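You operate a simulated robot arm through the tools that you are given. There is no shell and no other tool. Be economical: measure what you need, move in short steps, check, and stop when the job is done.

Carry out the task below with a simulated robot arm. There is one attempt and no reset: what you move stays moved.

Task
Pack the yellow mug between both ribbed pads and fold the carton's flaps in.
Fine: the mug stands upright; each pad lies against it. Set down upright: yellow mug.
Where things are to end (x, y in the base frame): yellow mug within 30 mm of [690, 320].

Only the result counts: the job must be done as asked and must still hold three seconds after the hand-in. Knocking over, shifting, dropping, spilling or breaking anything else fails it. Flat cloth is picked up by pressing the open fingertips on it (5 to 10 N) and closing them slowly along it; thin cloth reads only 2 to 8 mm in the jaws.

Robot
A 6-joint arm with a fingered hand, fixed in place. Base frame: the origin is at the foot of the arm, x ahead of it, y to its left, z up; the work surface is at about z = 850. Lengths are in mm, angles in degrees, forces in N, time in s.
With the tool pointing down near the work surface it reaches from about 300 to 920 mm from the base axis. Its first joint turns from -166.0 to 166.0 degrees. Payload 5 kg.
Tool frame: the origin (TCP) lies between the finger pads and is the grasp point; the fingertips stand 37 mm ahead of it; z points along the fingers, y is the line along which they close. Largest opening 124 mm; the body of the gripper starts 43 mm behind the TCP. The gripper is a hand of 3 fingers: y runs from the thumb to the fingers, the wrist lies at [-21, -125, -215] in the tool frame.
Orientation is that of the tool frame in the base frame, as a unit quaternion [x, y, z, w]. With the fingers straight down and the wrist toward the robot, the tool's x, y and z point along [0, 1, 0], [1, 0, 0] and [0, 0, -1] of the base frame.

Tools
- The arm moves only by the tool nudge_tool. Its argument "deltas" is a list of rows, each a list of 6 numbers: the shift along the base's x, y, z in mm, then the turn, a rotation vector about the base's x, y, z in degrees. In form: [[dx, dy, dz, ax, ay, az], ...]. A call has 1 to 20 rows; each row shifts and turns the commanded pose from where the row before left it. A row lasts 0.2 s, in which the tool goes at most 50 mm and 8.6 degrees; a call with a longer step from one row to the next is refused whole. Where a pose cannot be reached the arm comes as near as it can. A force on the tool above 40 N (or 10 N above the force at the start of the call, whichever is more), or a blocked arm, ends the call early, and 0.2 s more pass. In this call time passes only in rows, and 0.2 s behind the last. The reply holds the time, the measured pose of the TCP, the force on the tool along the base axes, the opening and the grip force, in the units named above and with some noise, with the torque about the TCP (base axes, N m) and any sound that the robot's microphone picked up.
- Cameras (640 x 400 px; columns grow to the right, rows downward): "scene" is fixed at [407, -499, 1490]; the picture's right is [0.66, -0.75, 0.00], its down [-0.60, -0.53, -0.59] and it looks along [0.45, 0.39, -0.81] (base axes); focal length 214 px, centre (320, 200). "wrist" rides on the gripper at [72, -104, -154] in the tool frame; the picture's right is [-0.83, 0.26, -0.49], its down [-0.51, -0.72, 0.47] and it looks along [-0.23, 0.64, 0.73] (tool axes); focal length 243 px, centre (320, 200). There is no depth. A picture from a camera that has moved, and an enlarged one, comes with that camera's place and axes in the base frame and with its lens. The place of the scene camera against the robot may be out by one fixed shift of up to 12 mm in any direction.
- snapshot(camera): a new picture of that camera. The clock stands still meanwhile.
- curl_fingers(index, middle, thumb_bend, thumb_turn): sets how far each is bent, from 0 (flat) to 1 (curled in); at 0.3 the hand is open as for a grip, at 0.7 the pads meet at the TCP. One left out holds its place. A second passes; each finger stops where it meets its share of the squeeze, and holds until it gets a number again. It is the only way to open and close the hand. It gives what a move gives, with no picture; readings hold the bend of each and the force on the fingers (four entries, about 0 where the hand has none), thumb and palm. thumb_turn goes from beside the hand (0) to across from the fingers (1), as for a grip.
- inspect(camera, box): a new picture of the part [left, top, right, bottom] of that camera's present view, enlarged. The clock stands still meanwhile.
- job_done(): hands the job in; it is judged then, once.

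Work in short steps. Places have to be worked out from the pictures, the camera data and where the tool is seen: move nearer, look again, correct. Check each grasp and each placing, and mend what went wrong. You have 120 turns and 84 pictures in all, those below and enlarged ones among them. Open the gripper and draw the arm clear of the work before you hand the job in, unless the task says otherwise; then end with one line.

The tools are called after "Call:" by a JSON object that holds its "op" and its "data". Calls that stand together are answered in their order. nudge_tool: Moves the arm, as the interface text tells. Its arguments: {"type":"object","properties":{"deltas":{"type":"array"}},"required":["deltas"]} The other tools are called the same way: curl_fingers (index, middle, thumb_bend, thumb_turn) moves the fingers one by one; snapshot (camera) takes a picture; inspect (camera, box) takes an enlarged picture of a part of a camera's view; job_done () hands the job in.

At the start:

```text
t: 0.0
ee_pos: [736.4, 104.8, 1217.3]
orientation: [0.707, 0.707, 0.0, 0.0]
force: [-0.4, 0.9, -0.1]
ft_torque: [0.03, 0.02, 0.01]
grip_width: 123.7
grasp_force: 0.1
shape: jaw
bend: [0.3, 0.3, 0.3, 0.98]
finger forces: [0.0, 0.1, 0.1, 0.0, 0.1, 0.0]
```

scene: 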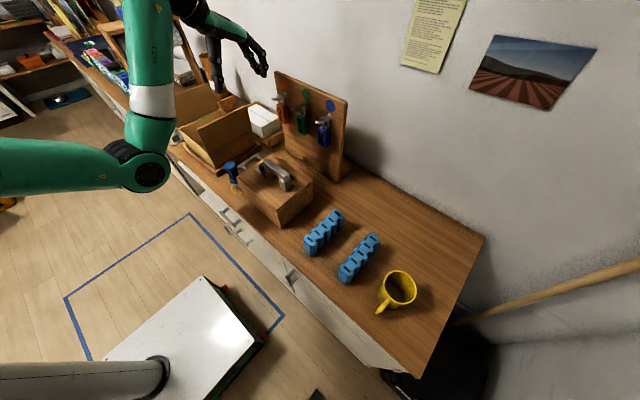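
wrist: 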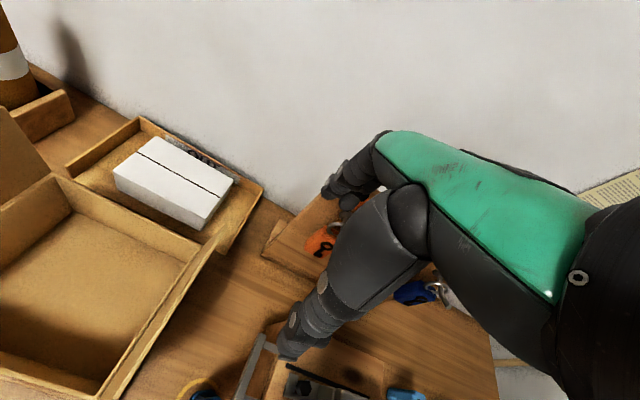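

The mug seems to lie near (655,-556), the blue ribbed pads near (653,-299) and (659,-431), and the carton near (690,320). I'll enlarge these areas to get details.

Call:
{"op": "inspect", "data": {"camera": "scene", "box": [290, 200, 450, 320]}}

Call:
{"op": "inspect", "data": {"camera": "scene", "box": [150, 70, 310, 190]}}

```text
3.33 times, centred on (370, 260) of scene
camera zoom: at [407.0, -499.0, 1490.0], right [0.66, -0.75, 0.0], down [-0.6, -0.53, -0.59], along [0.45, 0.39, -0.81], focal length 715 px, centre (153, 0)
```

zoom: 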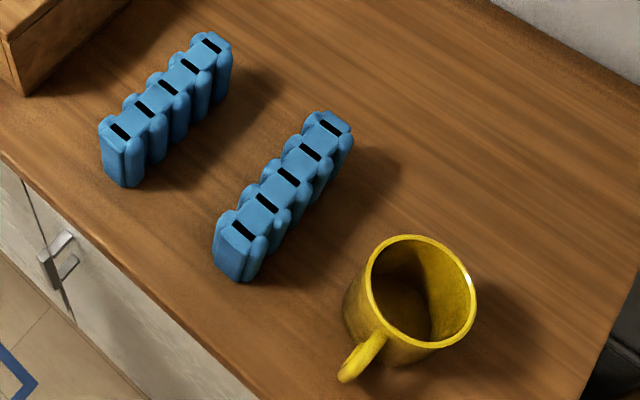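

```text
3.33 times, centred on (230, 130) of scene
camera zoom: at [407.0, -499.0, 1490.0], right [0.66, -0.75, 0.0], down [-0.6, -0.53, -0.59], along [0.45, 0.39, -0.81], focal length 715 px, centre (620, 433)
```

zoom: 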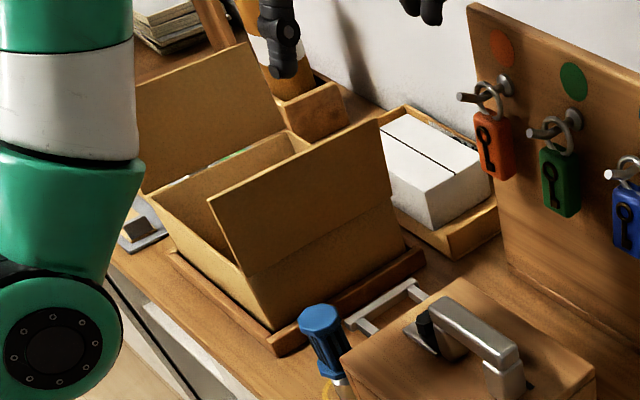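

The mug is about 88 mm in diameter at (642,-554) with its handle toward -x. The pads are about 135 x 38 x 100 mm, with the long side along x. Now I'll move the arm to see the carton from above.

Call:
{"op": "nudge_tool", "data": {"deltas": [[-40, 0, 20, 0, 0, 0], [-40, 20, 10, 0, 0, 0], [-35, 35, 0, 0, 0, 0], [-20, 40, 0, 0, 0, 0], [0, 45, 0, 0, 0, 0], [0, 45, 0, 0, 0, 0], [0, 45, 0, 0, 0, 0], [0, 20, 0, 0, 0, 0]]}}

Call:
{"op": "snapshot", "data": {"camera": "wrist"}}

Call:
{"op": "snapshot", "data": {"camera": "scene"}}

```text
t: 1.8
ee_pos: [656.0, 363.8, 1189.0]
orientation: [0.707, 0.707, 0.0, 0.0]
force: [0.7, -0.4, 0.0]
ft_torque: [0.0, 0.0, 0.03]
grip_width: 123.5
grasp_force: 0.1
shape: jaw
bend: [0.3, 0.3, 0.3, 0.98]
finger forces: [0.1, 0.0, 0.0, 0.0, 0.1, 0.1]
out of reach, approached as far as the arm can: row 1, 2, 3, 4
```

```text
79 pictures are left
camera wrist: at [551.5, 436.7, 1342.9], right [0.26, -0.83, 0.49], down [-0.72, -0.51, -0.47], along [0.64, -0.23, -0.73], focal length 243 px, centre (320, 200)
```

wrist: 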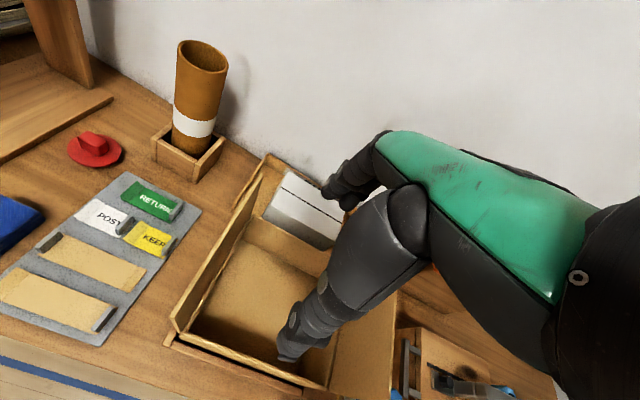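

```text
78 pictures are left
```

scene: 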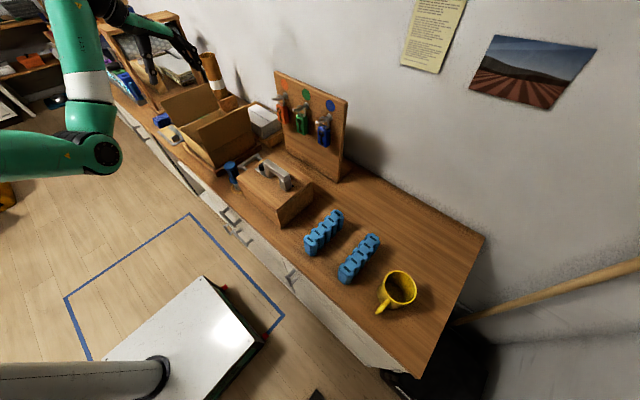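

High and forward is near the reach limit. I'll shift to put the carton in the left, unobstructed part of the wrist view.

Call:
{"op": "nudge_tool", "data": {"deltas": [[-30, -40, 0, 0, 0, 0], [-30, -40, 0, 0, 0, 0], [-30, -40, 0, 0, 0, 0], [-20, -10, 0, 0, 0, 0]]}}

Call:
{"op": "snapshot", "data": {"camera": "wrist"}}

```text
t: 2.8
ee_pos: [579.3, 243.3, 1139.4]
orientation: [0.707, 0.708, 0.003, 0.001]
force: [0.6, -0.4, 0.9]
ft_torque: [0.02, -0.01, -0.03]
grip_width: 124.0
grasp_force: 0.1
shape: jaw
bend: [0.3, 0.3, 0.3, 0.98]
finger forces: [0.1, 0.1, 0.0, 0.1, 0.1, 0.0]
out of reach, approached as far as the arm can: row 2, 3, 4
```

```text
77 pictures are left
camera wrist: at [473.5, 315.4, 1293.1], right [0.26, -0.83, 0.49], down [-0.72, -0.51, -0.48], along [0.64, -0.23, -0.73], focal length 243 px, centre (320, 200)
```

wrist: 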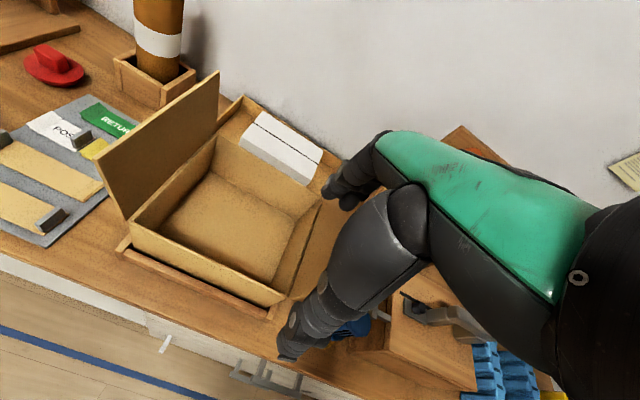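

Good view of the carton. I'll enlarge it to measure its rim, floor and flaps.

Call:
{"op": "inspect", "data": {"camera": "wrist", "box": [90, 60, 350, 330]}}

```text
1.48 times, centred on (220, 195) of wrist
camera zoom: at [473.5, 315.4, 1293.1], right [0.26, -0.83, 0.49], down [-0.72, -0.51, -0.48], along [0.64, -0.23, -0.73], focal length 359 px, centre (468, 207)
```

zoom: 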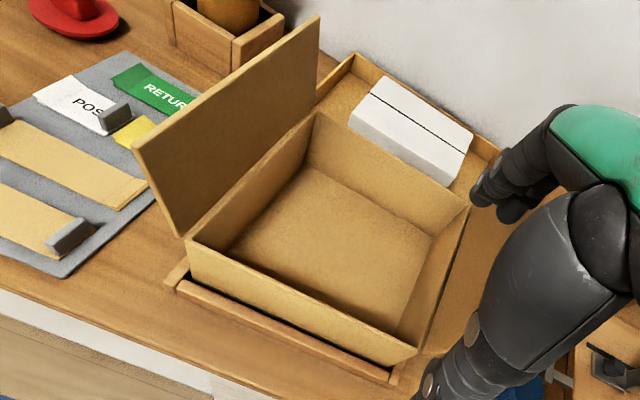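

The carton's inside spans about x 585–776, y 210–420, with the rim near z 945 and flaps on the ±y sides. Next I travel toward the mug while turning the hand -90° about z, so the fingers close along y, clear of the handle.

Call:
{"op": "nudge_tool", "data": {"deltas": [[10, -40, 0, 0, 0, -5], [10, -40, 0, 0, 0, -5], [10, -40, 0, 0, 0, -5], [10, -40, 0, 0, 0, -5], [5, -40, 0, 0, 0, -5], [5, -40, 0, 0, 0, -5], [5, -40, 0, 0, 0, -5], [0, -40, 0, 0, 0, -5], [0, -40, 0, 0, 0, -5], [0, -40, 0, 0, 0, -5]]}}

```text
t: 5.0
ee_pos: [638.7, -157.1, 1135.4]
orientation: [0.94, 0.342, 0.0, 0.0]
force: [0.1, 0.2, 0.0]
ft_torque: [-0.04, 0.01, 0.02]
grip_width: 123.7
grasp_force: 0.0
shape: jaw
bend: [0.3, 0.3, 0.3, 0.98]
finger forces: [0.0, 0.1, 0.0, 0.0, 0.0, 0.0]
out of reach, approached as far as the arm can: row 1
```

Call:
{"op": "nudge_tool", "data": {"deltas": [[0, -40, 0, 0, 0, -8], [0, -40, 0, 0, 0, -8], [0, -40, 0, 0, 0, -8], [0, -30, 0, 0, 0, -8], [0, 0, 0, 0, 0, -8]]}}

Call:
{"op": "snapshot", "data": {"camera": "wrist"}}

```text
t: 6.2
ee_pos: [644.3, -310.8, 1128.3]
orientation: [1.0, 0.001, 0.001, 0.002]
force: [0.2, -0.2, 0.1]
ft_torque: [-0.04, 0.01, 0.01]
grip_width: 123.7
grasp_force: 0.0
shape: jaw
bend: [0.3, 0.3, 0.3, 0.98]
finger forces: [0.1, 0.0, 0.1, 0.1, 0.0, 0.0]
out of reach, approached as far as the arm can: row 5
```

```text
75 pictures are left
camera wrist: at [715.5, -207.4, 1282.2], right [-0.83, -0.26, 0.49], down [-0.51, 0.72, -0.47], along [-0.23, -0.64, -0.73], focal length 243 px, centre (320, 200)
```

wrist: 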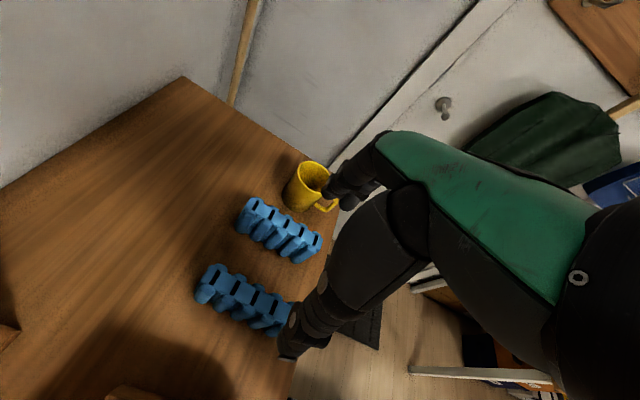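

Good view of the pads and mug. I'll enlarge it to measure.

Call:
{"op": "inspect", "data": {"camera": "wrist", "box": [180, 140, 350, 350]}}

```text
1.90 times, centred on (265, 245) of wrist
camera zoom: at [715.5, -207.4, 1282.2], right [-0.83, -0.26, 0.49], down [-0.51, 0.72, -0.47], along [-0.23, -0.64, -0.73], focal length 462 px, centre (425, 114)
```

zoom: 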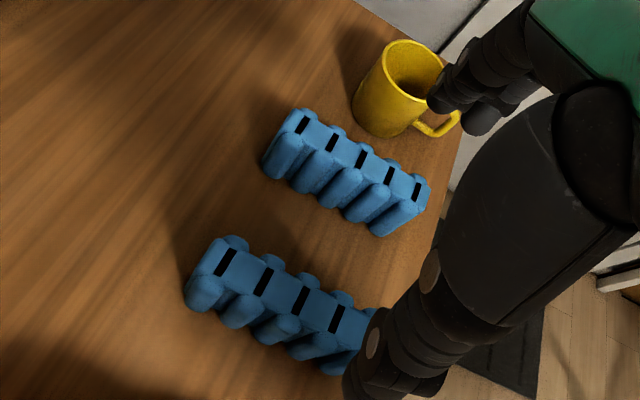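

The mug is near (640,-552) and about 88 mm high. The pads lie along x, centred near (650,-427) and (646,-300), tops about z 937. I'll go above the mug.

Call:
{"op": "nudge_tool", "data": {"deltas": [[0, -40, -10, 0, 0, 0], [0, -40, -10, 0, 0, 0], [0, -40, -10, 0, 0, 0], [-2, -40, -15, 0, 0, 0], [-2, -40, -20, 0, 0, 0], [0, -41, -20, 0, 0, 0]]}}

Call:
{"op": "snapshot", "data": {"camera": "wrist"}}

Call:
{"op": "inspect", "data": {"camera": "scene", "box": [290, 160, 450, 320]}}

```text
t: 7.6
ee_pos: [641.7, -554.5, 1044.6]
orientation: [1.0, 0.001, -0.001, 0.001]
force: [0.4, 0.2, 0.6]
ft_torque: [0.01, -0.05, -0.02]
grip_width: 123.9
grasp_force: 0.0
shape: jaw
bend: [0.3, 0.3, 0.3, 0.98]
finger forces: [0.1, 0.0, 0.1, 0.0, 0.0, 0.0]
```

```text
73 pictures are left
camera wrist: at [713.8, -450.0, 1197.9], right [-0.83, -0.26, 0.49], down [-0.51, 0.72, -0.47], along [-0.23, -0.64, -0.73], focal length 243 px, centre (320, 200)
```

wrist: 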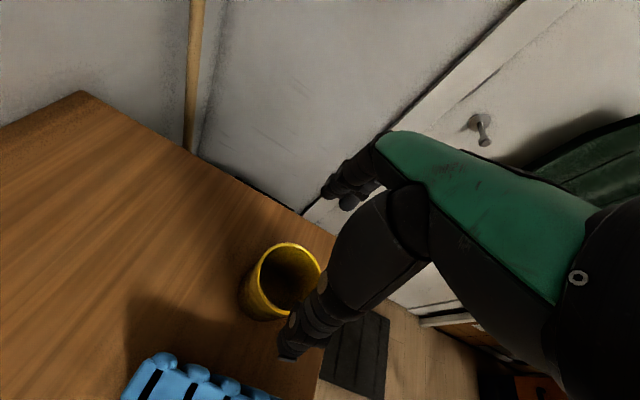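

```text
2.50 times, centred on (370, 240) of scene
camera zoom: at [407.0, -499.0, 1490.0], right [0.66, -0.75, 0.0], down [-0.6, -0.53, -0.59], along [0.45, 0.39, -0.81], focal length 536 px, centre (195, 100)
```

zoom: 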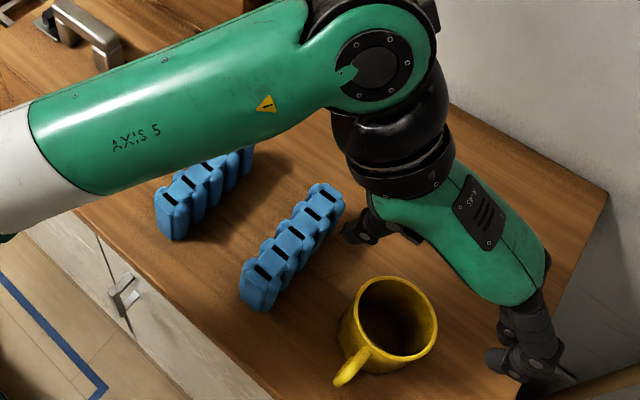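

The rim centre comes out at about (635,-556), right below the TCP. I'll descend in steps.

Call:
{"op": "nudge_tool", "data": {"deltas": [[-4, 0, -25, 0, 0, 0], [0, 0, -25, 0, 0, 0], [0, 0, -25, 0, 0, 0]]}}

Call:
{"op": "inspect", "data": {"camera": "wrist", "box": [190, 140, 450, 400]}}

Call:
{"op": "inspect", "data": {"camera": "scene", "box": [310, 200, 450, 330]}}

```text
t: 8.4
ee_pos: [637.2, -552.3, 968.1]
orientation: [1.0, 0.001, 0.0, 0.0]
force: [0.5, -0.7, -0.3]
ft_torque: [-0.01, -0.03, 0.03]
grip_width: 123.9
grasp_force: 0.2
shape: jaw
bend: [0.3, 0.3, 0.3, 0.98]
finger forces: [0.0, 0.0, 0.0, 0.1, 0.0, 0.0]
```

```text
1.54 times, centred on (320, 270) of wrist
camera zoom: at [708.6, -447.3, 1121.1], right [-0.83, -0.26, 0.49], down [-0.51, 0.72, -0.47], along [-0.23, -0.64, -0.73], focal length 373 px, centre (320, 92)
```

zoom: 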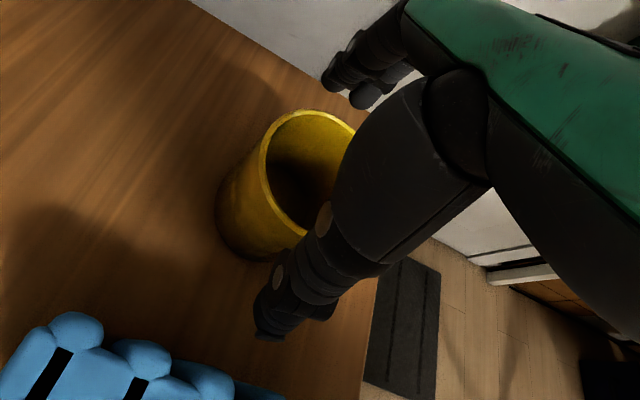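

```text
3.08 times, centred on (380, 265) of scene
camera zoom: at [407.0, -499.0, 1490.0], right [0.66, -0.75, 0.0], down [-0.6, -0.53, -0.59], along [0.45, 0.39, -0.81], focal length 660 px, centre (135, 0)
```

zoom: 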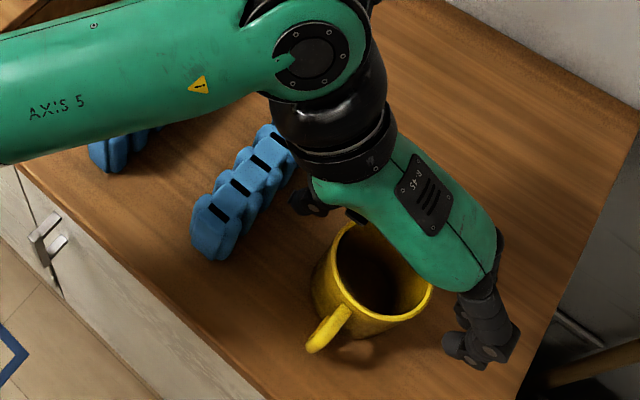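

The hand straddles the mug well. I'll descend further to about z 920.

Call:
{"op": "nudge_tool", "data": {"deltas": [[0, -3, -20, 0, 0, 0], [0, 0, -15, 0, 0, 0], [0, 0, -12, 0, 0, 0]]}}

Call:
{"op": "inspect", "data": {"camera": "scene", "box": [310, 200, 450, 330]}}

```text
t: 9.2
ee_pos: [635.2, -554.3, 920.9]
orientation: [1.0, 0.0, 0.001, 0.001]
force: [0.0, -0.5, 0.2]
ft_torque: [0.02, 0.01, -0.03]
grip_width: 124.0
grasp_force: 0.1
shape: jaw
bend: [0.3, 0.3, 0.3, 0.98]
finger forces: [0.1, 0.1, 0.0, 0.0, 0.1, 0.0]
```

```text
3.08 times, centred on (380, 265) of scene
camera zoom: at [407.0, -499.0, 1490.0], right [0.66, -0.75, 0.0], down [-0.6, -0.53, -0.59], along [0.45, 0.39, -0.81], focal length 660 px, centre (135, 0)
```

zoom: 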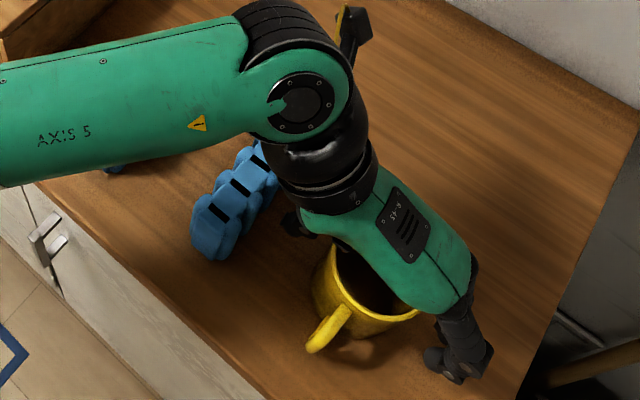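

No contact yet. I'll close the fingers gently on the mug.

Call:
{"op": "curl_fingers", "data": {"index": 0.4, "middle": 0.4, "thumb_bend": 0.4}}

Call:
{"op": "curl_fingers", "data": {"index": 0.55, "middle": 0.55, "thumb_bend": 0.55}}

```text
t: 10.2
ee_pos: [634.8, -555.2, 921.5]
orientation: [1.0, 0.0, 0.0, 0.001]
force: [0.6, -0.1, 0.7]
ft_torque: [-0.01, -0.01, -0.02]
grip_width: 100.4
grasp_force: 0.7
shape: fingers
bend: [0.4, 0.4, 0.39, 0.97]
finger forces: [0.0, 0.1, 0.1, 0.0, 1.2, 0.0]
```

```text
t: 11.2
ee_pos: [635.5, -555.1, 921.7]
orientation: [1.0, 0.0, 0.0, 0.0]
force: [-0.7, -1.5, 1.2]
ft_torque: [-0.29, 0.04, -0.02]
grip_width: 78.8
grasp_force: 24.1
shape: fingers
bend: [0.46, 0.51, 0.5, 0.97]
finger forces: [19.3, 5.2, 0.0, 0.0, 24.1, 0.0]
```

Gripped with 24 N at about 79 mm. I'll lift and check.

Call:
{"op": "nudge_tool", "data": {"deltas": [[0, 0, 10, 0, 0, 0], [0, 0, 20, 0, 0, 0], [0, 0, 30, 0, 0, 0], [0, 0, 30, 0, 0, 0]]}}

Call:
{"op": "inspect", "data": {"camera": "scene", "box": [310, 180, 450, 310]}}

Call:
{"op": "inspect", "data": {"camera": "wrist", "box": [190, 140, 450, 400]}}

```text
t: 12.2
ee_pos: [635.7, -554.7, 1011.7]
orientation: [1.0, 0.002, 0.0, -0.001]
force: [0.5, -0.3, -3.1]
ft_torque: [-0.01, 0.0, 0.04]
grip_width: 78.7
grasp_force: 23.1
shape: fingers
bend: [0.46, 0.51, 0.5, 0.97]
finger forces: [17.8, 4.2, 0.0, 0.0, 24.1, 0.1]
```

```text
3.08 times, centred on (380, 245) of scene
camera zoom: at [407.0, -499.0, 1490.0], right [0.66, -0.75, 0.0], down [-0.6, -0.53, -0.59], along [0.45, 0.39, -0.81], focal length 660 px, centre (135, 62)
```

zoom: 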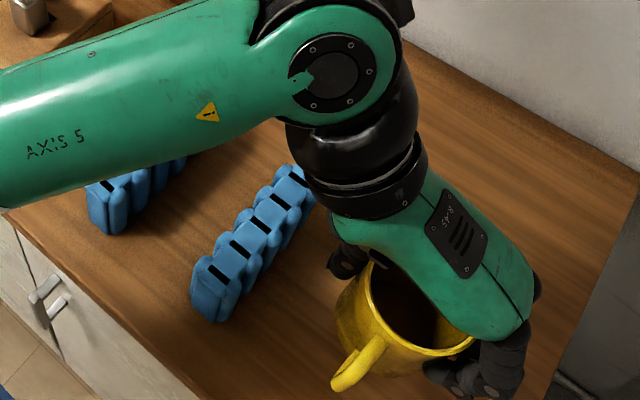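

```text
1.54 times, centred on (320, 270) of wrist
camera zoom: at [706.9, -450.5, 1166.0], right [-0.83, -0.26, 0.49], down [-0.51, 0.72, -0.47], along [-0.23, -0.64, -0.73], focal length 373 px, centre (320, 92)
```

zoom: 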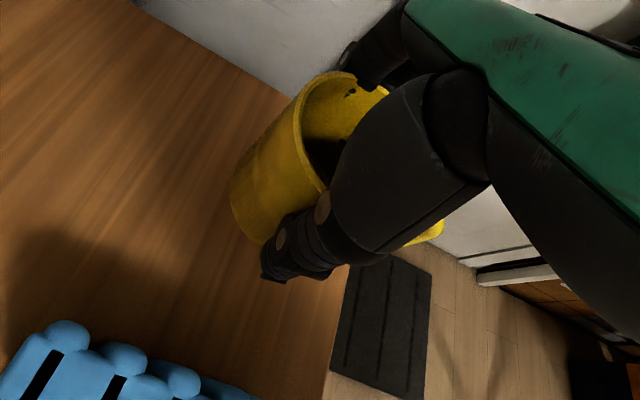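

The mug is held about upright and the pads are undisturbed. The carton flaps reach about z 1065, so I'll carry high, yawing +25° so the wrist clears the +y flap, and stop short of the carton.

Call:
{"op": "nudge_tool", "data": {"deltas": [[0, 10, 35, 0, 0, 0], [3, 20, 35, 0, 0, 0], [5, 35, 30, 0, 0, 0], [5, 40, 15, 0, 0, 2], [5, 40, 5, 0, 0, 2], [5, 40, 5, 0, 0, 2], [5, 40, 5, 0, 0, 2], [5, 40, 5, 0, 0, 2], [5, 40, 5, 0, 0, 2], [5, 40, 5, 0, 0, 2], [5, 40, 5, 0, 0, 2], [5, 40, 5, 0, 0, 2], [5, 40, 0, 0, 0, 2], [0, 40, 0, 0, 0, 2], [0, 40, 0, 0, 0, 2], [0, 30, 0, 0, 0, 3]]}}

Call:
{"op": "snapshot", "data": {"camera": "scene"}}

Call:
{"op": "snapshot", "data": {"camera": "wrist"}}

```text
t: 15.6
ee_pos: [730.3, -0.2, 1125.4]
orientation: [0.972, 0.234, 0.0, -0.001]
force: [0.8, -0.5, -3.5]
ft_torque: [0.06, -0.02, -0.01]
grip_width: 78.5
grasp_force: 22.3
shape: fingers
bend: [0.46, 0.51, 0.5, 0.97]
finger forces: [17.5, 4.3, 0.0, 0.1, 23.4, 0.1]
out of reach, approached as far as the arm can: row 10, 11, 12, 13, 14, 15
```

```text
66 pictures are left
```

scene: 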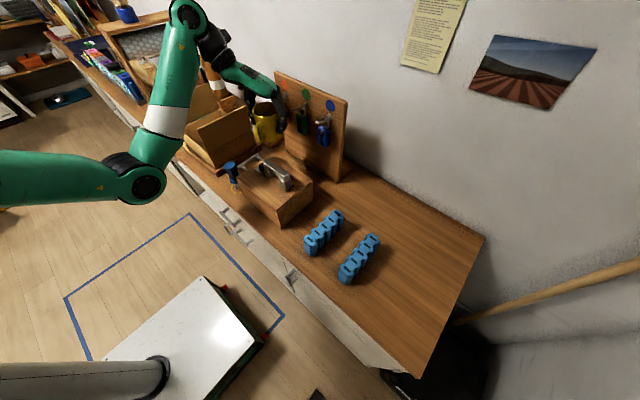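

```text
65 pictures are left
camera wrist: at [747.3, 125.0, 1279.1], right [-0.62, -0.61, 0.49], down [-0.78, 0.41, -0.47], along [0.09, -0.68, -0.73], focal length 243 px, centre (320, 200)
```

wrist: 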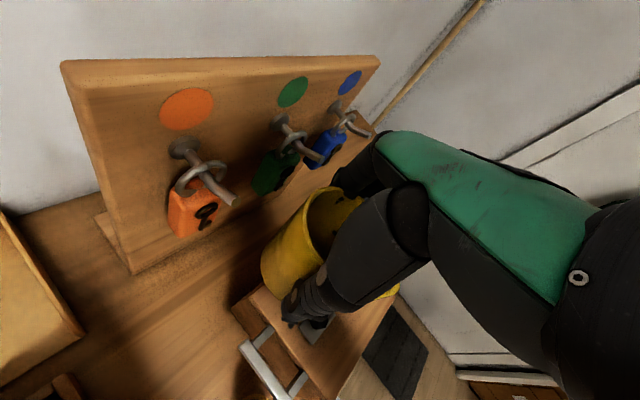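

At this radius z cannot rise above about 1125, so I'll enter the carton from its open -x side, at z about 1075 with the mug bottom near 1004. First I move back to x about 500.

Call:
{"op": "nudge_tool", "data": {"deltas": [[-40, 0, -5, 0, 0, 0], [-40, 0, -10, 0, 0, 0], [-40, 0, -10, 0, 0, 0], [-40, 0, -10, 0, 0, 0], [-40, 10, -10, 0, 0, 0], [-30, 20, -5, 0, 0, 0]]}}

```text
t: 16.4
ee_pos: [652.2, -15.7, 1076.3]
orientation: [0.971, 0.237, 0.017, 0.007]
force: [1.1, 0.8, 14.7]
ft_torque: [-0.66, -0.17, -0.03]
grip_width: 78.4
grasp_force: 32.2
shape: fingers
bend: [0.47, 0.51, 0.5, 0.96]
finger forces: [14.9, 25.3, 0.0, 0.1, 24.6, 0.0]
out of reach, approached as far as the arm can: row 1, 2, 3, 4
stopped in row 4: the force on the tool passed its limit at 54 N (the readings are from after the stop); the commanded pose is now the measured one
```

A contact stopped the arm. I'll look before moving on.

Call:
{"op": "inspect", "data": {"camera": "scene", "box": [200, 70, 360, 230]}}

Call:
{"op": "snapshot", "data": {"camera": "wrist"}}

```text
2.50 times, centred on (280, 150) of scene
camera zoom: at [407.0, -499.0, 1490.0], right [0.66, -0.75, 0.0], down [-0.6, -0.53, -0.59], along [0.45, 0.39, -0.81], focal length 536 px, centre (420, 325)
```

zoom: 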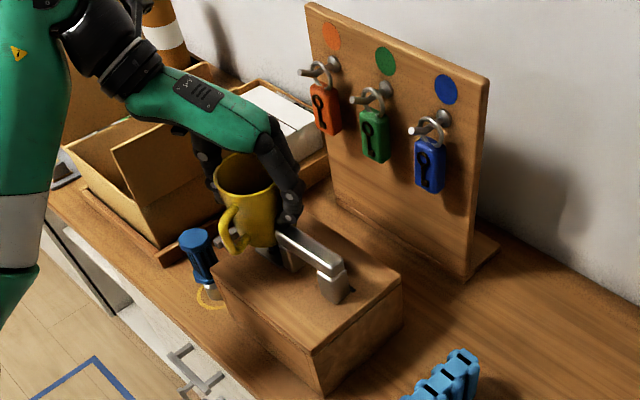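

```text
63 pictures are left
camera wrist: at [662.1, 111.3, 1228.8], right [-0.64, -0.61, 0.47], down [-0.76, 0.41, -0.5], along [0.11, -0.68, -0.72], focal length 243 px, centre (320, 200)
```

wrist: 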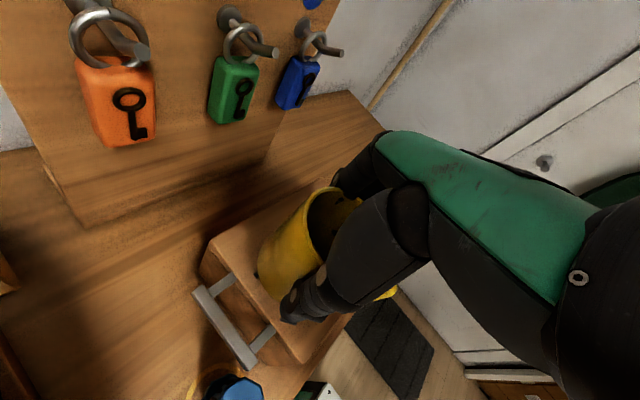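

The mug bottom touched the toolbox handle, because clamping dragged the hand down and sideways. I'll back up and outward the way I came.

Call:
{"op": "nudge_tool", "data": {"deltas": [[2, 0, 6, 0, 0, 0], [6, 2, 10, 0, 0, 0]]}}

```text
t: 17.0
ee_pos: [660.0, -13.4, 1086.2]
orientation: [0.971, 0.237, 0.016, 0.007]
force: [0.8, 0.0, -4.2]
ft_torque: [0.0, 0.0, 0.04]
grip_width: 78.5
grasp_force: 20.8
shape: fingers
bend: [0.47, 0.52, 0.5, 0.97]
finger forces: [16.8, 3.6, 0.1, 0.1, 22.0, 0.0]
```

Contact is released and the grip is intact. I'll go outward and up while turning back to the wrist-toward-robot orientation, which reaches higher, and correct the 2° tilt.

Call:
{"op": "nudge_tool", "data": {"deltas": [[15, 5, 8, 0.3, 2, 0], [15, 5, 8, 0, 0, 8], [15, 8, 10, 0, 0, 8], [10, 8, 10, 0, 0, 8], [5, 8, 10, 0, 0, 8], [5, 8, 10, 0, 0, 8], [0, 8, 10, 0, 0, 8], [0, 8, 10, 0, 0, 8], [0, 5, 10, 0, 0, 7]]}}

Call:
{"op": "snapshot", "data": {"camera": "wrist"}}

Call:
{"op": "snapshot", "data": {"camera": "scene"}}

```text
t: 19.0
ee_pos: [730.3, 46.5, 1166.2]
orientation: [0.705, 0.709, -0.001, 0.0]
force: [0.7, -0.3, -2.8]
ft_torque: [0.03, -0.01, 0.01]
grip_width: 78.4
grasp_force: 21.4
shape: fingers
bend: [0.47, 0.52, 0.5, 0.97]
finger forces: [17.2, 3.5, 0.1, 0.0, 21.8, 0.0]
out of reach, approached as far as the arm can: row 1
```

```text
62 pictures are left
camera wrist: at [625.0, 119.3, 1319.4], right [0.27, -0.83, 0.5], down [-0.72, -0.51, -0.47], along [0.64, -0.23, -0.73], focal length 243 px, centre (320, 200)
```

wrist: 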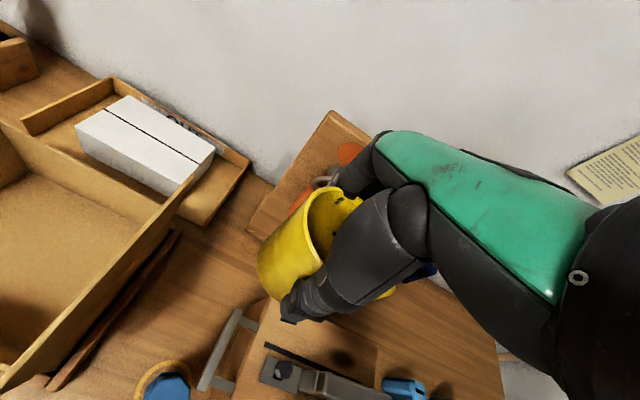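

```text
61 pictures are left
```

scene: 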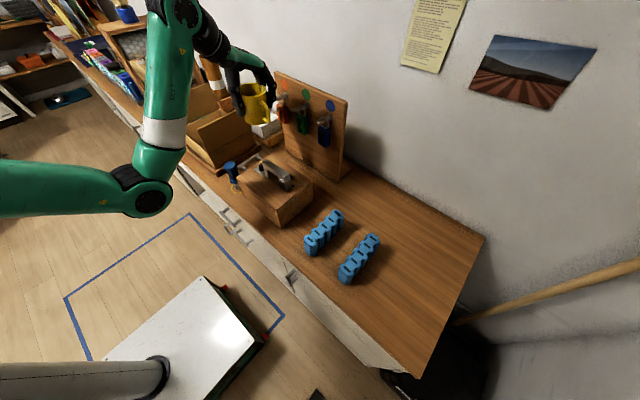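

That works. I'll raise to about 1195, cross the -y flap at x about 730, and stop above the carton.

Call:
{"op": "nudge_tool", "data": {"deltas": [[0, 5, 15, 0, 0, 0], [0, 10, 15, 0, 0, 0], [0, 40, 0, 0, 0, 0], [0, 40, 0, 0, 0, 0], [0, 40, 0, 0, 0, 0], [0, 40, 0, 0, 0, 0], [0, 40, 0, 0, 0, 0], [0, 40, 0, 0, 0, 0], [0, 15, 0, 0, 0, 0]]}}

Call:
{"op": "snapshot", "data": {"camera": "wrist"}}

Call:
{"op": "inspect", "data": {"camera": "scene", "box": [150, 20, 310, 180]}}

```text
t: 21.0
ee_pos: [731.2, 314.4, 1198.0]
orientation: [0.705, 0.709, -0.001, 0.0]
force: [0.1, -0.4, -2.8]
ft_torque: [-0.01, 0.01, 0.0]
grip_width: 78.3
grasp_force: 20.5
shape: fingers
bend: [0.47, 0.52, 0.5, 0.97]
finger forces: [16.7, 3.6, 0.0, 0.0, 21.0, 0.1]
```

```text
60 pictures are left
camera wrist: at [625.9, 387.3, 1352.1], right [0.27, -0.83, 0.49], down [-0.72, -0.51, -0.47], along [0.64, -0.23, -0.73], focal length 243 px, centre (320, 200)
```

wrist: 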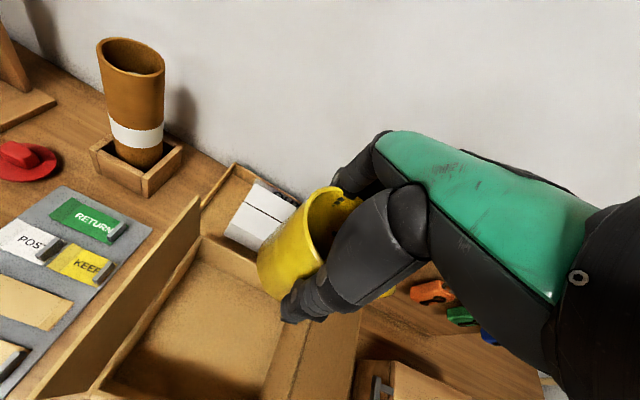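

```text
2.50 times, centred on (230, 100) of scene
camera zoom: at [407.0, -499.0, 1490.0], right [0.66, -0.75, 0.0], down [-0.6, -0.53, -0.59], along [0.45, 0.39, -0.81], focal length 536 px, centre (545, 450)
```

zoom: 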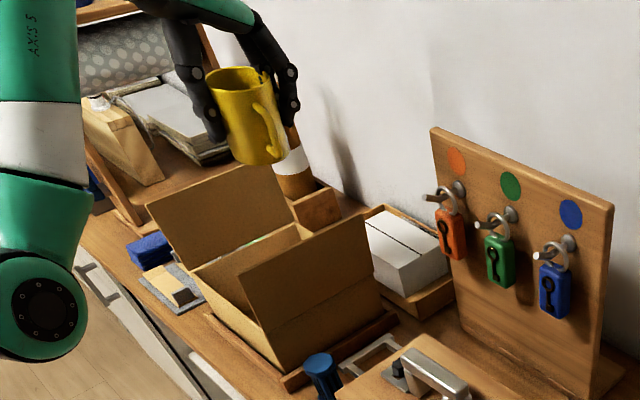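

The mug hangs over the carton, near upright. I'll rotate it -70° so the handle points mostly to -x, lowering between the flaps and centring at x about 690.

Call:
{"op": "nudge_tool", "data": {"deltas": [[-5, 0, -8, 0, 0, -7.8], [-5, 0, -8, 0, 0, -7.8], [-5, 0, -8, 0, 0, -7.8], [-5, 0, -8, 0, 0, -7.8], [-5, 0, -8, 0, 0, -7.8], [-5, 0, -8, 0, 0, -7.8], [-5, 0, -8, 0, 0, -7.8], [-5, 0, -8, 0, 0, -7.8], [-2, 0, -8, 0, 0, -7.6]]}}

Call:
{"op": "snapshot", "data": {"camera": "wrist"}}

Call:
{"op": "inspect", "data": {"camera": "scene", "box": [150, 20, 310, 180]}}

```text
t: 23.0
ee_pos: [733.2, 327.0, 1097.9]
orientation: [0.985, 0.175, -0.001, 0.0]
force: [-0.2, 0.0, -3.0]
ft_torque: [-0.02, -0.01, 0.01]
grip_width: 78.2
grasp_force: 20.5
shape: fingers
bend: [0.47, 0.52, 0.5, 0.97]
finger forces: [16.8, 3.5, 0.0, 0.0, 21.0, 0.0]
out of reach, approached as far as the arm can: row 6, 7, 8, 9
```

```text
58 pictures are left
camera wrist: at [764.1, 450.9, 1251.1], right [-0.69, -0.53, 0.49], down [-0.73, 0.5, -0.47], along [0.0, -0.68, -0.73], focal length 243 px, centre (320, 200)
```

wrist: 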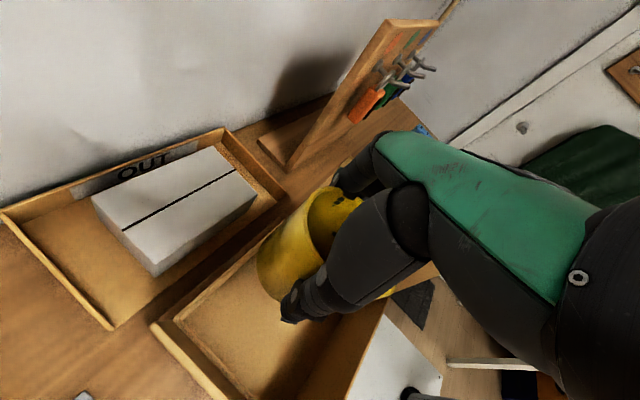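

```text
2.50 times, centred on (230, 100) of scene
camera zoom: at [407.0, -499.0, 1490.0], right [0.66, -0.75, 0.0], down [-0.6, -0.53, -0.59], along [0.45, 0.39, -0.81], focal length 536 px, centre (545, 450)
```

zoom: 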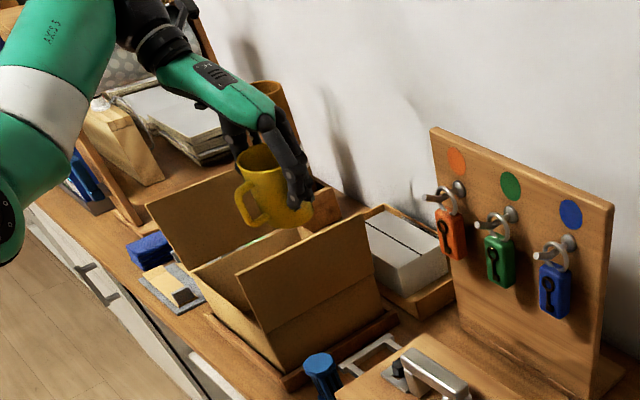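

The high pose is limited to x about 733 here. I'll descend first, with the mug bottom staying above the rim, and then bring x back to 690.

Call:
{"op": "nudge_tool", "data": {"deltas": [[0, -2, -20, 0, 0, 0], [-5, -2, -20, 0, 0, 0], [-10, -2, -15, 0, 0, 0], [-12, -2, -5, 0, 0, 0], [-13, -2, 0, 0, 0, 0]]}}

Call:
{"op": "snapshot", "data": {"camera": "wrist"}}

Call:
{"op": "inspect", "data": {"camera": "scene", "box": [150, 20, 310, 180]}}

```text
t: 24.2
ee_pos: [695.3, 320.4, 1034.8]
orientation: [0.984, 0.176, -0.001, 0.0]
force: [-0.2, -0.4, -2.5]
ft_torque: [0.03, -0.02, 0.03]
grip_width: 78.4
grasp_force: 20.4
shape: fingers
bend: [0.47, 0.52, 0.5, 0.97]
finger forces: [16.8, 3.5, 0.0, 0.0, 20.9, 0.0]
out of reach, approached as far as the arm can: row 5
```

```text
56 pictures are left
camera wrist: at [728.4, 443.2, 1188.4], right [-0.69, -0.53, 0.49], down [-0.73, 0.5, -0.47], along [0.0, -0.68, -0.73], focal length 243 px, centre (320, 200)
```

wrist: 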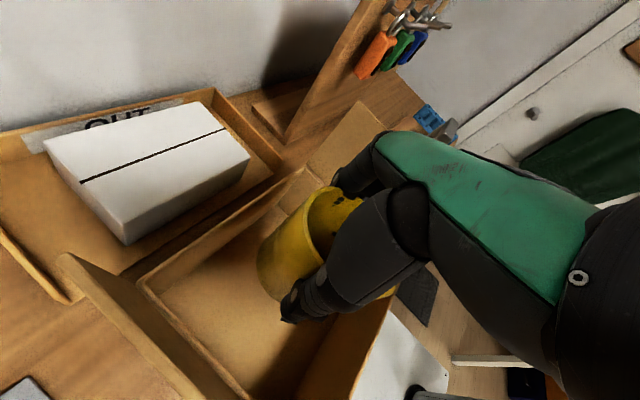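

```text
2.50 times, centred on (230, 100) of scene
camera zoom: at [407.0, -499.0, 1490.0], right [0.66, -0.75, 0.0], down [-0.6, -0.53, -0.59], along [0.45, 0.39, -0.81], focal length 536 px, centre (545, 450)
```

zoom: 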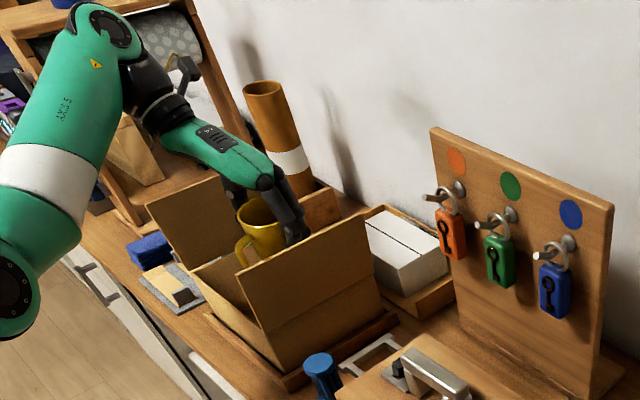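

The carton rim spans y 204–421, centred near 313. I'll shift to (688,314) and descend.

Call:
{"op": "nudge_tool", "data": {"deltas": [[-2, -3, -20, 0, 0, 0], [-3, -3, -20, 0, 0, 0], [0, 0, -20, 0, 0, 0], [0, 0, -20, 0, 0, 0], [0, 0, -10, 0, 0, 0]]}}

Call:
{"op": "snapshot", "data": {"camera": "wrist"}}

Call:
{"op": "inspect", "data": {"camera": "scene", "box": [150, 20, 310, 180]}}

```text
t: 25.4
ee_pos: [691.9, 312.2, 944.3]
orientation: [0.985, 0.175, -0.002, 0.0]
force: [0.4, 0.6, -4.3]
ft_torque: [0.02, -0.01, 0.0]
grip_width: 78.1
grasp_force: 20.9
shape: fingers
bend: [0.47, 0.52, 0.5, 0.97]
finger forces: [16.9, 3.5, 0.0, 0.0, 20.9, 0.0]
```

```text
54 pictures are left
camera wrist: at [723.2, 435.7, 1097.0], right [-0.69, -0.53, 0.49], down [-0.73, 0.5, -0.47], along [0.0, -0.68, -0.73], focal length 243 px, centre (320, 200)
```

wrist: 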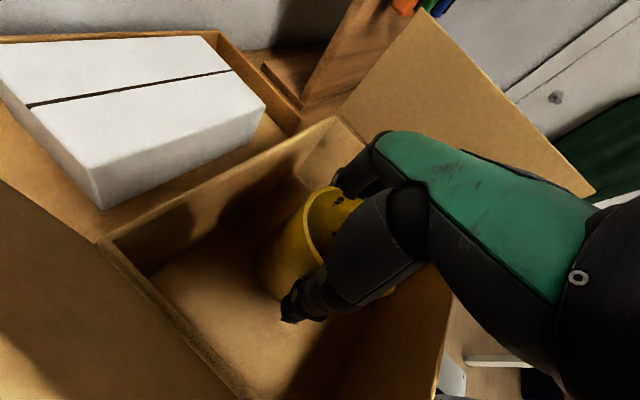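

```text
2.50 times, centred on (230, 100) of scene
camera zoom: at [407.0, -499.0, 1490.0], right [0.66, -0.75, 0.0], down [-0.6, -0.53, -0.59], along [0.45, 0.39, -0.81], focal length 536 px, centre (545, 450)
```

zoom: 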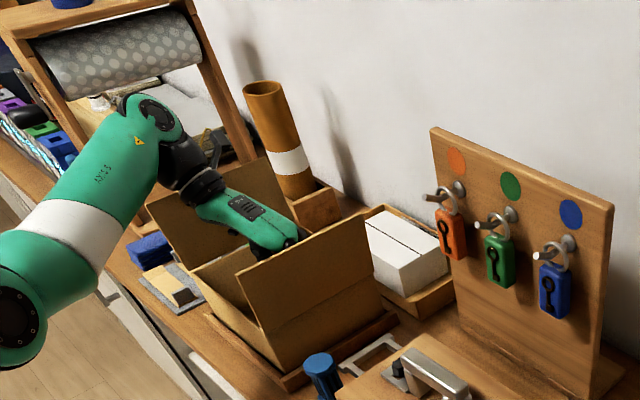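

Clear so far. I'll lower in small steps until the floor takes the weight.

Call:
{"op": "nudge_tool", "data": {"deltas": [[0, 0, -5, 0, 0, 0], [0, 0, -4, 0, 0, 0], [0, 0, -3, 0, 0, 0]]}}

Call:
{"op": "nudge_tool", "data": {"deltas": [[0, 0, -3, 0, 0, 0]]}}

Call:
{"op": "nudge_tool", "data": {"deltas": [[0, 0, -3, 0, 0, 0]]}}

```text
t: 26.2
ee_pos: [691.8, 313.5, 932.2]
orientation: [0.984, 0.176, -0.002, 0.0]
force: [-0.2, -0.2, -2.9]
ft_torque: [0.0, -0.01, 0.03]
grip_width: 78.1
grasp_force: 20.6
shape: fingers
bend: [0.47, 0.52, 0.5, 0.97]
finger forces: [16.8, 3.5, 0.0, 0.1, 21.0, 0.1]
```

```text
t: 26.6
ee_pos: [690.7, 314.5, 930.4]
orientation: [0.984, 0.176, -0.002, 0.0]
force: [0.6, 0.7, -3.0]
ft_torque: [0.05, 0.02, -0.03]
grip_width: 78.3
grasp_force: 20.8
shape: fingers
bend: [0.47, 0.52, 0.5, 0.97]
finger forces: [16.9, 3.4, 0.1, 0.1, 21.1, 0.1]
```

```text
t: 27.0
ee_pos: [691.6, 314.1, 928.2]
orientation: [0.984, 0.176, 0.0, -0.002]
force: [0.7, 1.4, 9.0]
ft_torque: [-0.19, 0.13, 0.01]
grip_width: 78.1
grasp_force: 22.5
shape: fingers
bend: [0.47, 0.52, 0.5, 0.97]
finger forces: [17.5, 4.5, 0.0, 0.0, 23.1, 0.1]
```

The floor carries it (+9 N). I'll release with a modest opening.

Call:
{"op": "nudge_tool", "data": {"deltas": [[0, 0, -1, 0, 0, 0]]}}

Call:
{"op": "curl_fingers", "data": {"index": 0.4, "middle": 0.4, "thumb_bend": 0.4}}

Call:
{"op": "curl_fingers", "data": {"index": 0.32, "middle": 0.32, "thumb_bend": 0.32}}

```text
t: 27.4
ee_pos: [691.8, 313.5, 928.0]
orientation: [0.984, 0.177, 0.0, 0.0]
force: [3.3, 2.8, 17.0]
ft_torque: [-0.34, 0.04, 0.05]
grip_width: 78.2
grasp_force: 23.8
shape: fingers
bend: [0.47, 0.52, 0.5, 0.97]
finger forces: [18.6, 5.0, 0.0, 0.1, 24.3, 0.0]
```

```text
t: 28.4
ee_pos: [690.2, 314.4, 926.0]
orientation: [0.984, 0.176, -0.001, -0.001]
force: [0.3, 0.5, -1.8]
ft_torque: [-0.07, -0.01, 0.0]
grip_width: 99.7
grasp_force: 0.9
shape: fingers
bend: [0.4, 0.4, 0.4, 0.97]
finger forces: [0.5, 0.0, 0.0, 0.0, 0.8, 0.1]
```

```text
t: 29.4
ee_pos: [690.1, 313.8, 925.8]
orientation: [0.984, 0.176, -0.001, 0.0]
force: [0.5, -0.1, 0.5]
ft_torque: [-0.01, 0.02, -0.01]
grip_width: 122.2
grasp_force: 0.1
shape: fingers
bend: [0.32, 0.32, 0.32, 0.97]
finger forces: [0.0, 0.0, 0.0, 0.0, 0.1, 0.0]
```

Released. I'll lift straight up and check the mug.

Call:
{"op": "nudge_tool", "data": {"deltas": [[0, 0, 15, 0, 0, 0], [0, 0, 25, 0, 0, 0], [0, 0, 35, 0, 0, 0], [5, 0, 30, 0, 0, 0], [15, 3, 20, 0, 0, 0], [20, 5, 25, 0, 0, 0], [5, 0, 10, 0, 0, 7], [0, 0, 10, 0, 0, 8], [0, 0, 15, 0, 0, 8], [0, 0, 15, 0, 0, 8], [0, 0, 15, 0, 0, 8], [0, 0, 15, 0, 0, 8], [0, 0, 15, 0, 0, 8]]}}

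Call:
{"op": "snapshot", "data": {"camera": "wrist"}}

Call:
{"op": "inspect", "data": {"camera": "scene", "box": [150, 20, 310, 180]}}

```text
t: 32.2
ee_pos: [737.0, 321.6, 1170.7]
orientation: [0.792, 0.611, -0.001, 0.001]
force: [0.9, 0.4, 0.1]
ft_torque: [0.0, 0.03, -0.02]
grip_width: 122.1
grasp_force: 0.1
shape: fingers
bend: [0.32, 0.32, 0.32, 0.97]
finger forces: [0.1, 0.0, 0.1, 0.0, 0.0, 0.0]
```

```text
52 pictures are left
camera wrist: at [653.2, 418.8, 1325.1], right [0.04, -0.87, 0.5], down [-0.83, -0.31, -0.47], along [0.56, -0.39, -0.73], focal length 243 px, centre (320, 200)
```

wrist: 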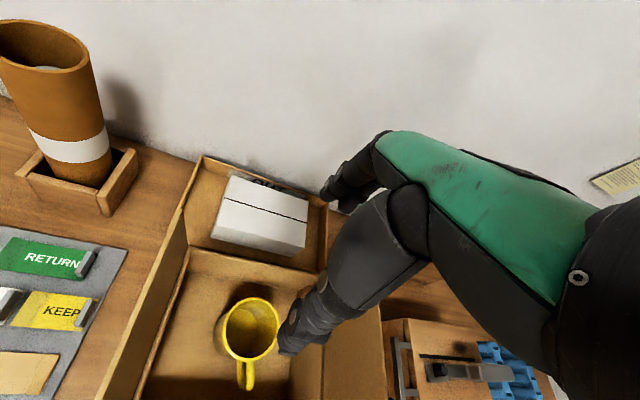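

```text
2.50 times, centred on (230, 100) of scene
camera zoom: at [407.0, -499.0, 1490.0], right [0.66, -0.75, 0.0], down [-0.6, -0.53, -0.59], along [0.45, 0.39, -0.81], focal length 536 px, centre (545, 450)
```

zoom: 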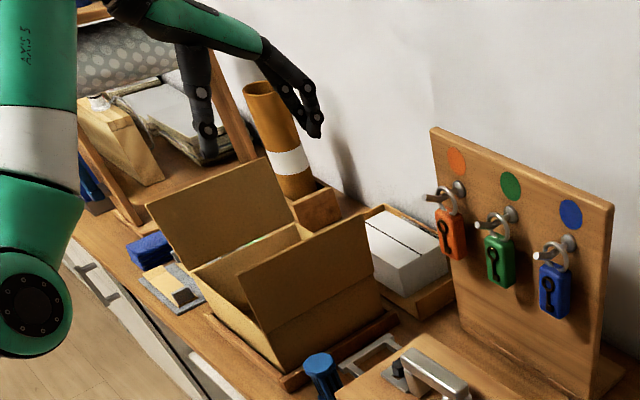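

The mug stands upright at about (691,316), with gaps of about 60 mm on each side. Next I fetch the far pad at (650,-427) for the -y side, first leaving the carton high.

Call:
{"op": "nudge_tool", "data": {"deltas": [[0, -20, 5, 0, 0, 4], [0, -40, 0, 0, 0, 4], [0, -40, 0, 0, 0, 4], [0, -40, 0, 0, 0, 0], [0, -45, 0, 0, 0, 0], [0, -45, 0, 0, 0, 0], [0, -45, -5, 0, 0, 0], [0, -45, -5, 0, 0, -6], [0, -45, -5, 0, 0, -6], [0, -45, -10, 0, 0, -7], [-5, -45, -10, 0, 0, -8], [-5, -45, -10, 0, 0, -8], [-5, -40, -10, 0, 0, -8], [-5, -40, -10, 0, 0, -8], [-5, -30, -5, 0, 0, -8], [-5, -20, 0, 0, 0, -8], [0, -20, 0, 0, 0, -8], [0, -20, 0, 0, 0, -8]]}}

Call:
{"op": "snapshot", "data": {"camera": "wrist"}}

```text
t: 34.2
ee_pos: [735.2, -23.0, 1164.5]
orientation: [0.778, 0.629, 0.004, -0.003]
force: [0.3, 30.2, 6.0]
ft_torque: [0.94, -0.29, 1.96]
grip_width: 121.5
grasp_force: 20.5
shape: fingers
bend: [0.33, 0.32, 0.32, 0.98]
finger forces: [0.0, 40.6, 0.1, 0.0, 0.1, 0.0]
stopped in row 10: the force on the tool passed its limit at 68 N (the readings are from after the stop); the commanded pose is now the measured one
```

```text
50 pictures are left
camera wrist: at [648.4, 68.5, 1318.5], right [0.08, -0.87, 0.48], down [-0.81, -0.34, -0.48], along [0.58, -0.35, -0.73], focal length 243 px, centre (320, 200)
```

wrist: 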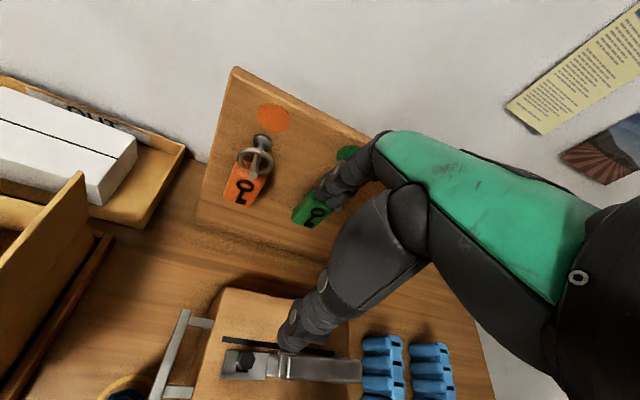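

The middle finger touched the green key's hook. I'll back off straight in +y.

Call:
{"op": "nudge_tool", "data": {"deltas": [[0, 8, 0, 0, 0, 0], [-4, 20, 0, 0, 0, 0]]}}

Call:
{"op": "snapshot", "data": {"camera": "wrist"}}

Call:
{"op": "inspect", "data": {"camera": "scene", "box": [200, 50, 360, 210]}}

```text
t: 34.9
ee_pos: [733.1, -2.1, 1162.6]
orientation: [0.783, 0.622, 0.002, -0.001]
force: [1.6, 1.0, 1.5]
ft_torque: [-0.05, -0.12, 0.15]
grip_width: 122.6
grasp_force: 1.5
shape: fingers
bend: [0.32, 0.31, 0.32, 0.98]
finger forces: [0.0, 1.8, 0.0, 0.0, 0.0, 0.1]
```

```text
49 pictures are left
camera wrist: at [646.6, 90.7, 1316.2], right [0.07, -0.87, 0.49], down [-0.82, -0.33, -0.47], along [0.57, -0.37, -0.73], focal length 243 px, centre (320, 200)
```

wrist: 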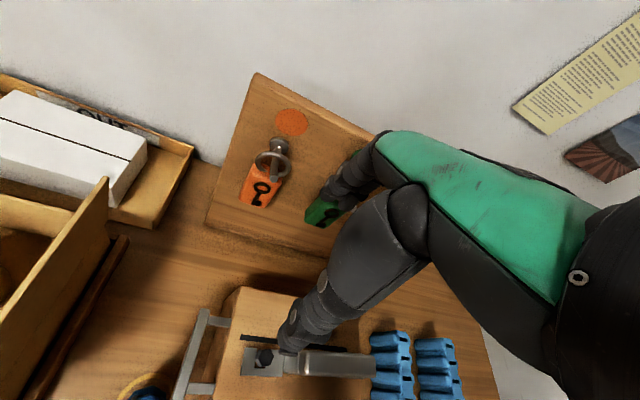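

```text
2.50 times, centred on (280, 130) of scene
camera zoom: at [407.0, -499.0, 1490.0], right [0.66, -0.75, 0.0], down [-0.6, -0.53, -0.59], along [0.45, 0.39, -0.81], focal length 536 px, centre (420, 375)
```

zoom: 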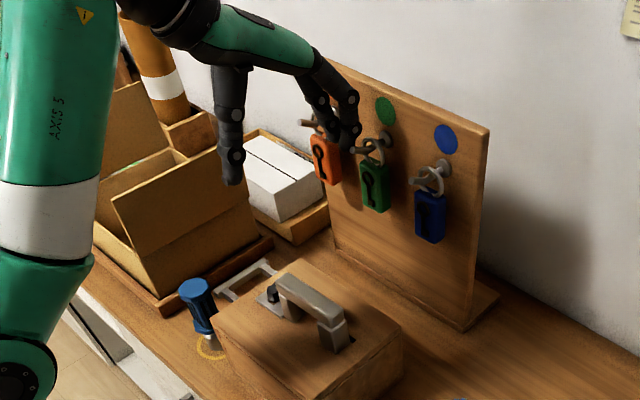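

The key still hangs on its hook. I'll retreat in -x, away from the board, to x about 660 and continue toward the pads at lower x.

Call:
{"op": "nudge_tool", "data": {"deltas": [[-15, 4, 0, 0, 0, 0], [-20, 0, -5, 0, 0, 0], [-20, 0, -10, 0, 0, 0], [-15, 0, -10, 0, 0, 0]]}}

Call:
{"op": "inspect", "data": {"camera": "scene", "box": [200, 50, 360, 210]}}

```text
t: 35.9
ee_pos: [661.4, 4.1, 1139.1]
orientation: [0.782, 0.624, 0.003, -0.002]
force: [-0.3, 0.4, -0.1]
ft_torque: [0.01, 0.0, 0.01]
grip_width: 122.7
grasp_force: 0.1
shape: fingers
bend: [0.32, 0.32, 0.32, 0.98]
finger forces: [0.1, 0.0, 0.0, 0.1, 0.0, 0.1]
```

```text
2.50 times, centred on (280, 130) of scene
camera zoom: at [407.0, -499.0, 1490.0], right [0.66, -0.75, 0.0], down [-0.6, -0.53, -0.59], along [0.45, 0.39, -0.81], focal length 536 px, centre (420, 375)
```

zoom: 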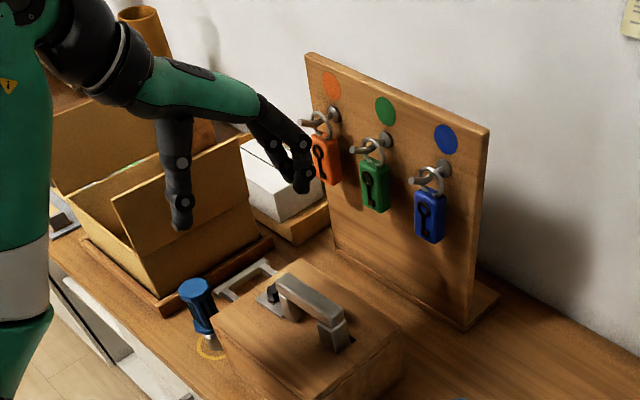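

All keys are intact. I'll proceed to above pad 2, turning -77°.

Call:
{"op": "nudge_tool", "data": {"deltas": [[0, -35, 0, 0, 0, -7.7], [0, -40, 0, 0, 0, -7.7], [0, -40, 0, 0, 0, -7.7], [0, -40, 0, 0, 0, -7.7], [0, -40, 0, 0, 0, -7.7], [0, -40, 0, 0, 0, -7.7], [2, -40, -5, 0, 0, -7.7], [2, -45, -10, 0, 0, -7.7], [2, -45, -15, 0, 0, -7.7], [2, -45, -20, 0, 0, -7.7]]}}

Call:
{"op": "snapshot", "data": {"camera": "wrist"}}

```text
t: 38.0
ee_pos: [670.8, -406.6, 1086.8]
orientation: [1.0, 0.002, 0.003, 0.001]
force: [-0.9, 0.4, -0.9]
ft_torque: [-0.01, -0.01, -0.01]
grip_width: 122.9
grasp_force: 0.0
shape: fingers
bend: [0.32, 0.32, 0.32, 0.98]
finger forces: [0.0, 0.0, 0.0, 0.1, 0.0, 0.0]
```

```text
46 pictures are left
camera wrist: at [741.2, -301.9, 1242.0], right [-0.83, -0.26, 0.49], down [-0.51, 0.72, -0.48], along [-0.22, -0.64, -0.73], focal length 243 px, centre (320, 200)
```

wrist: 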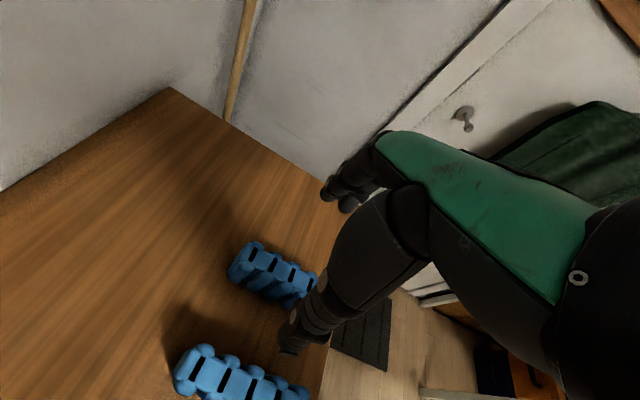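

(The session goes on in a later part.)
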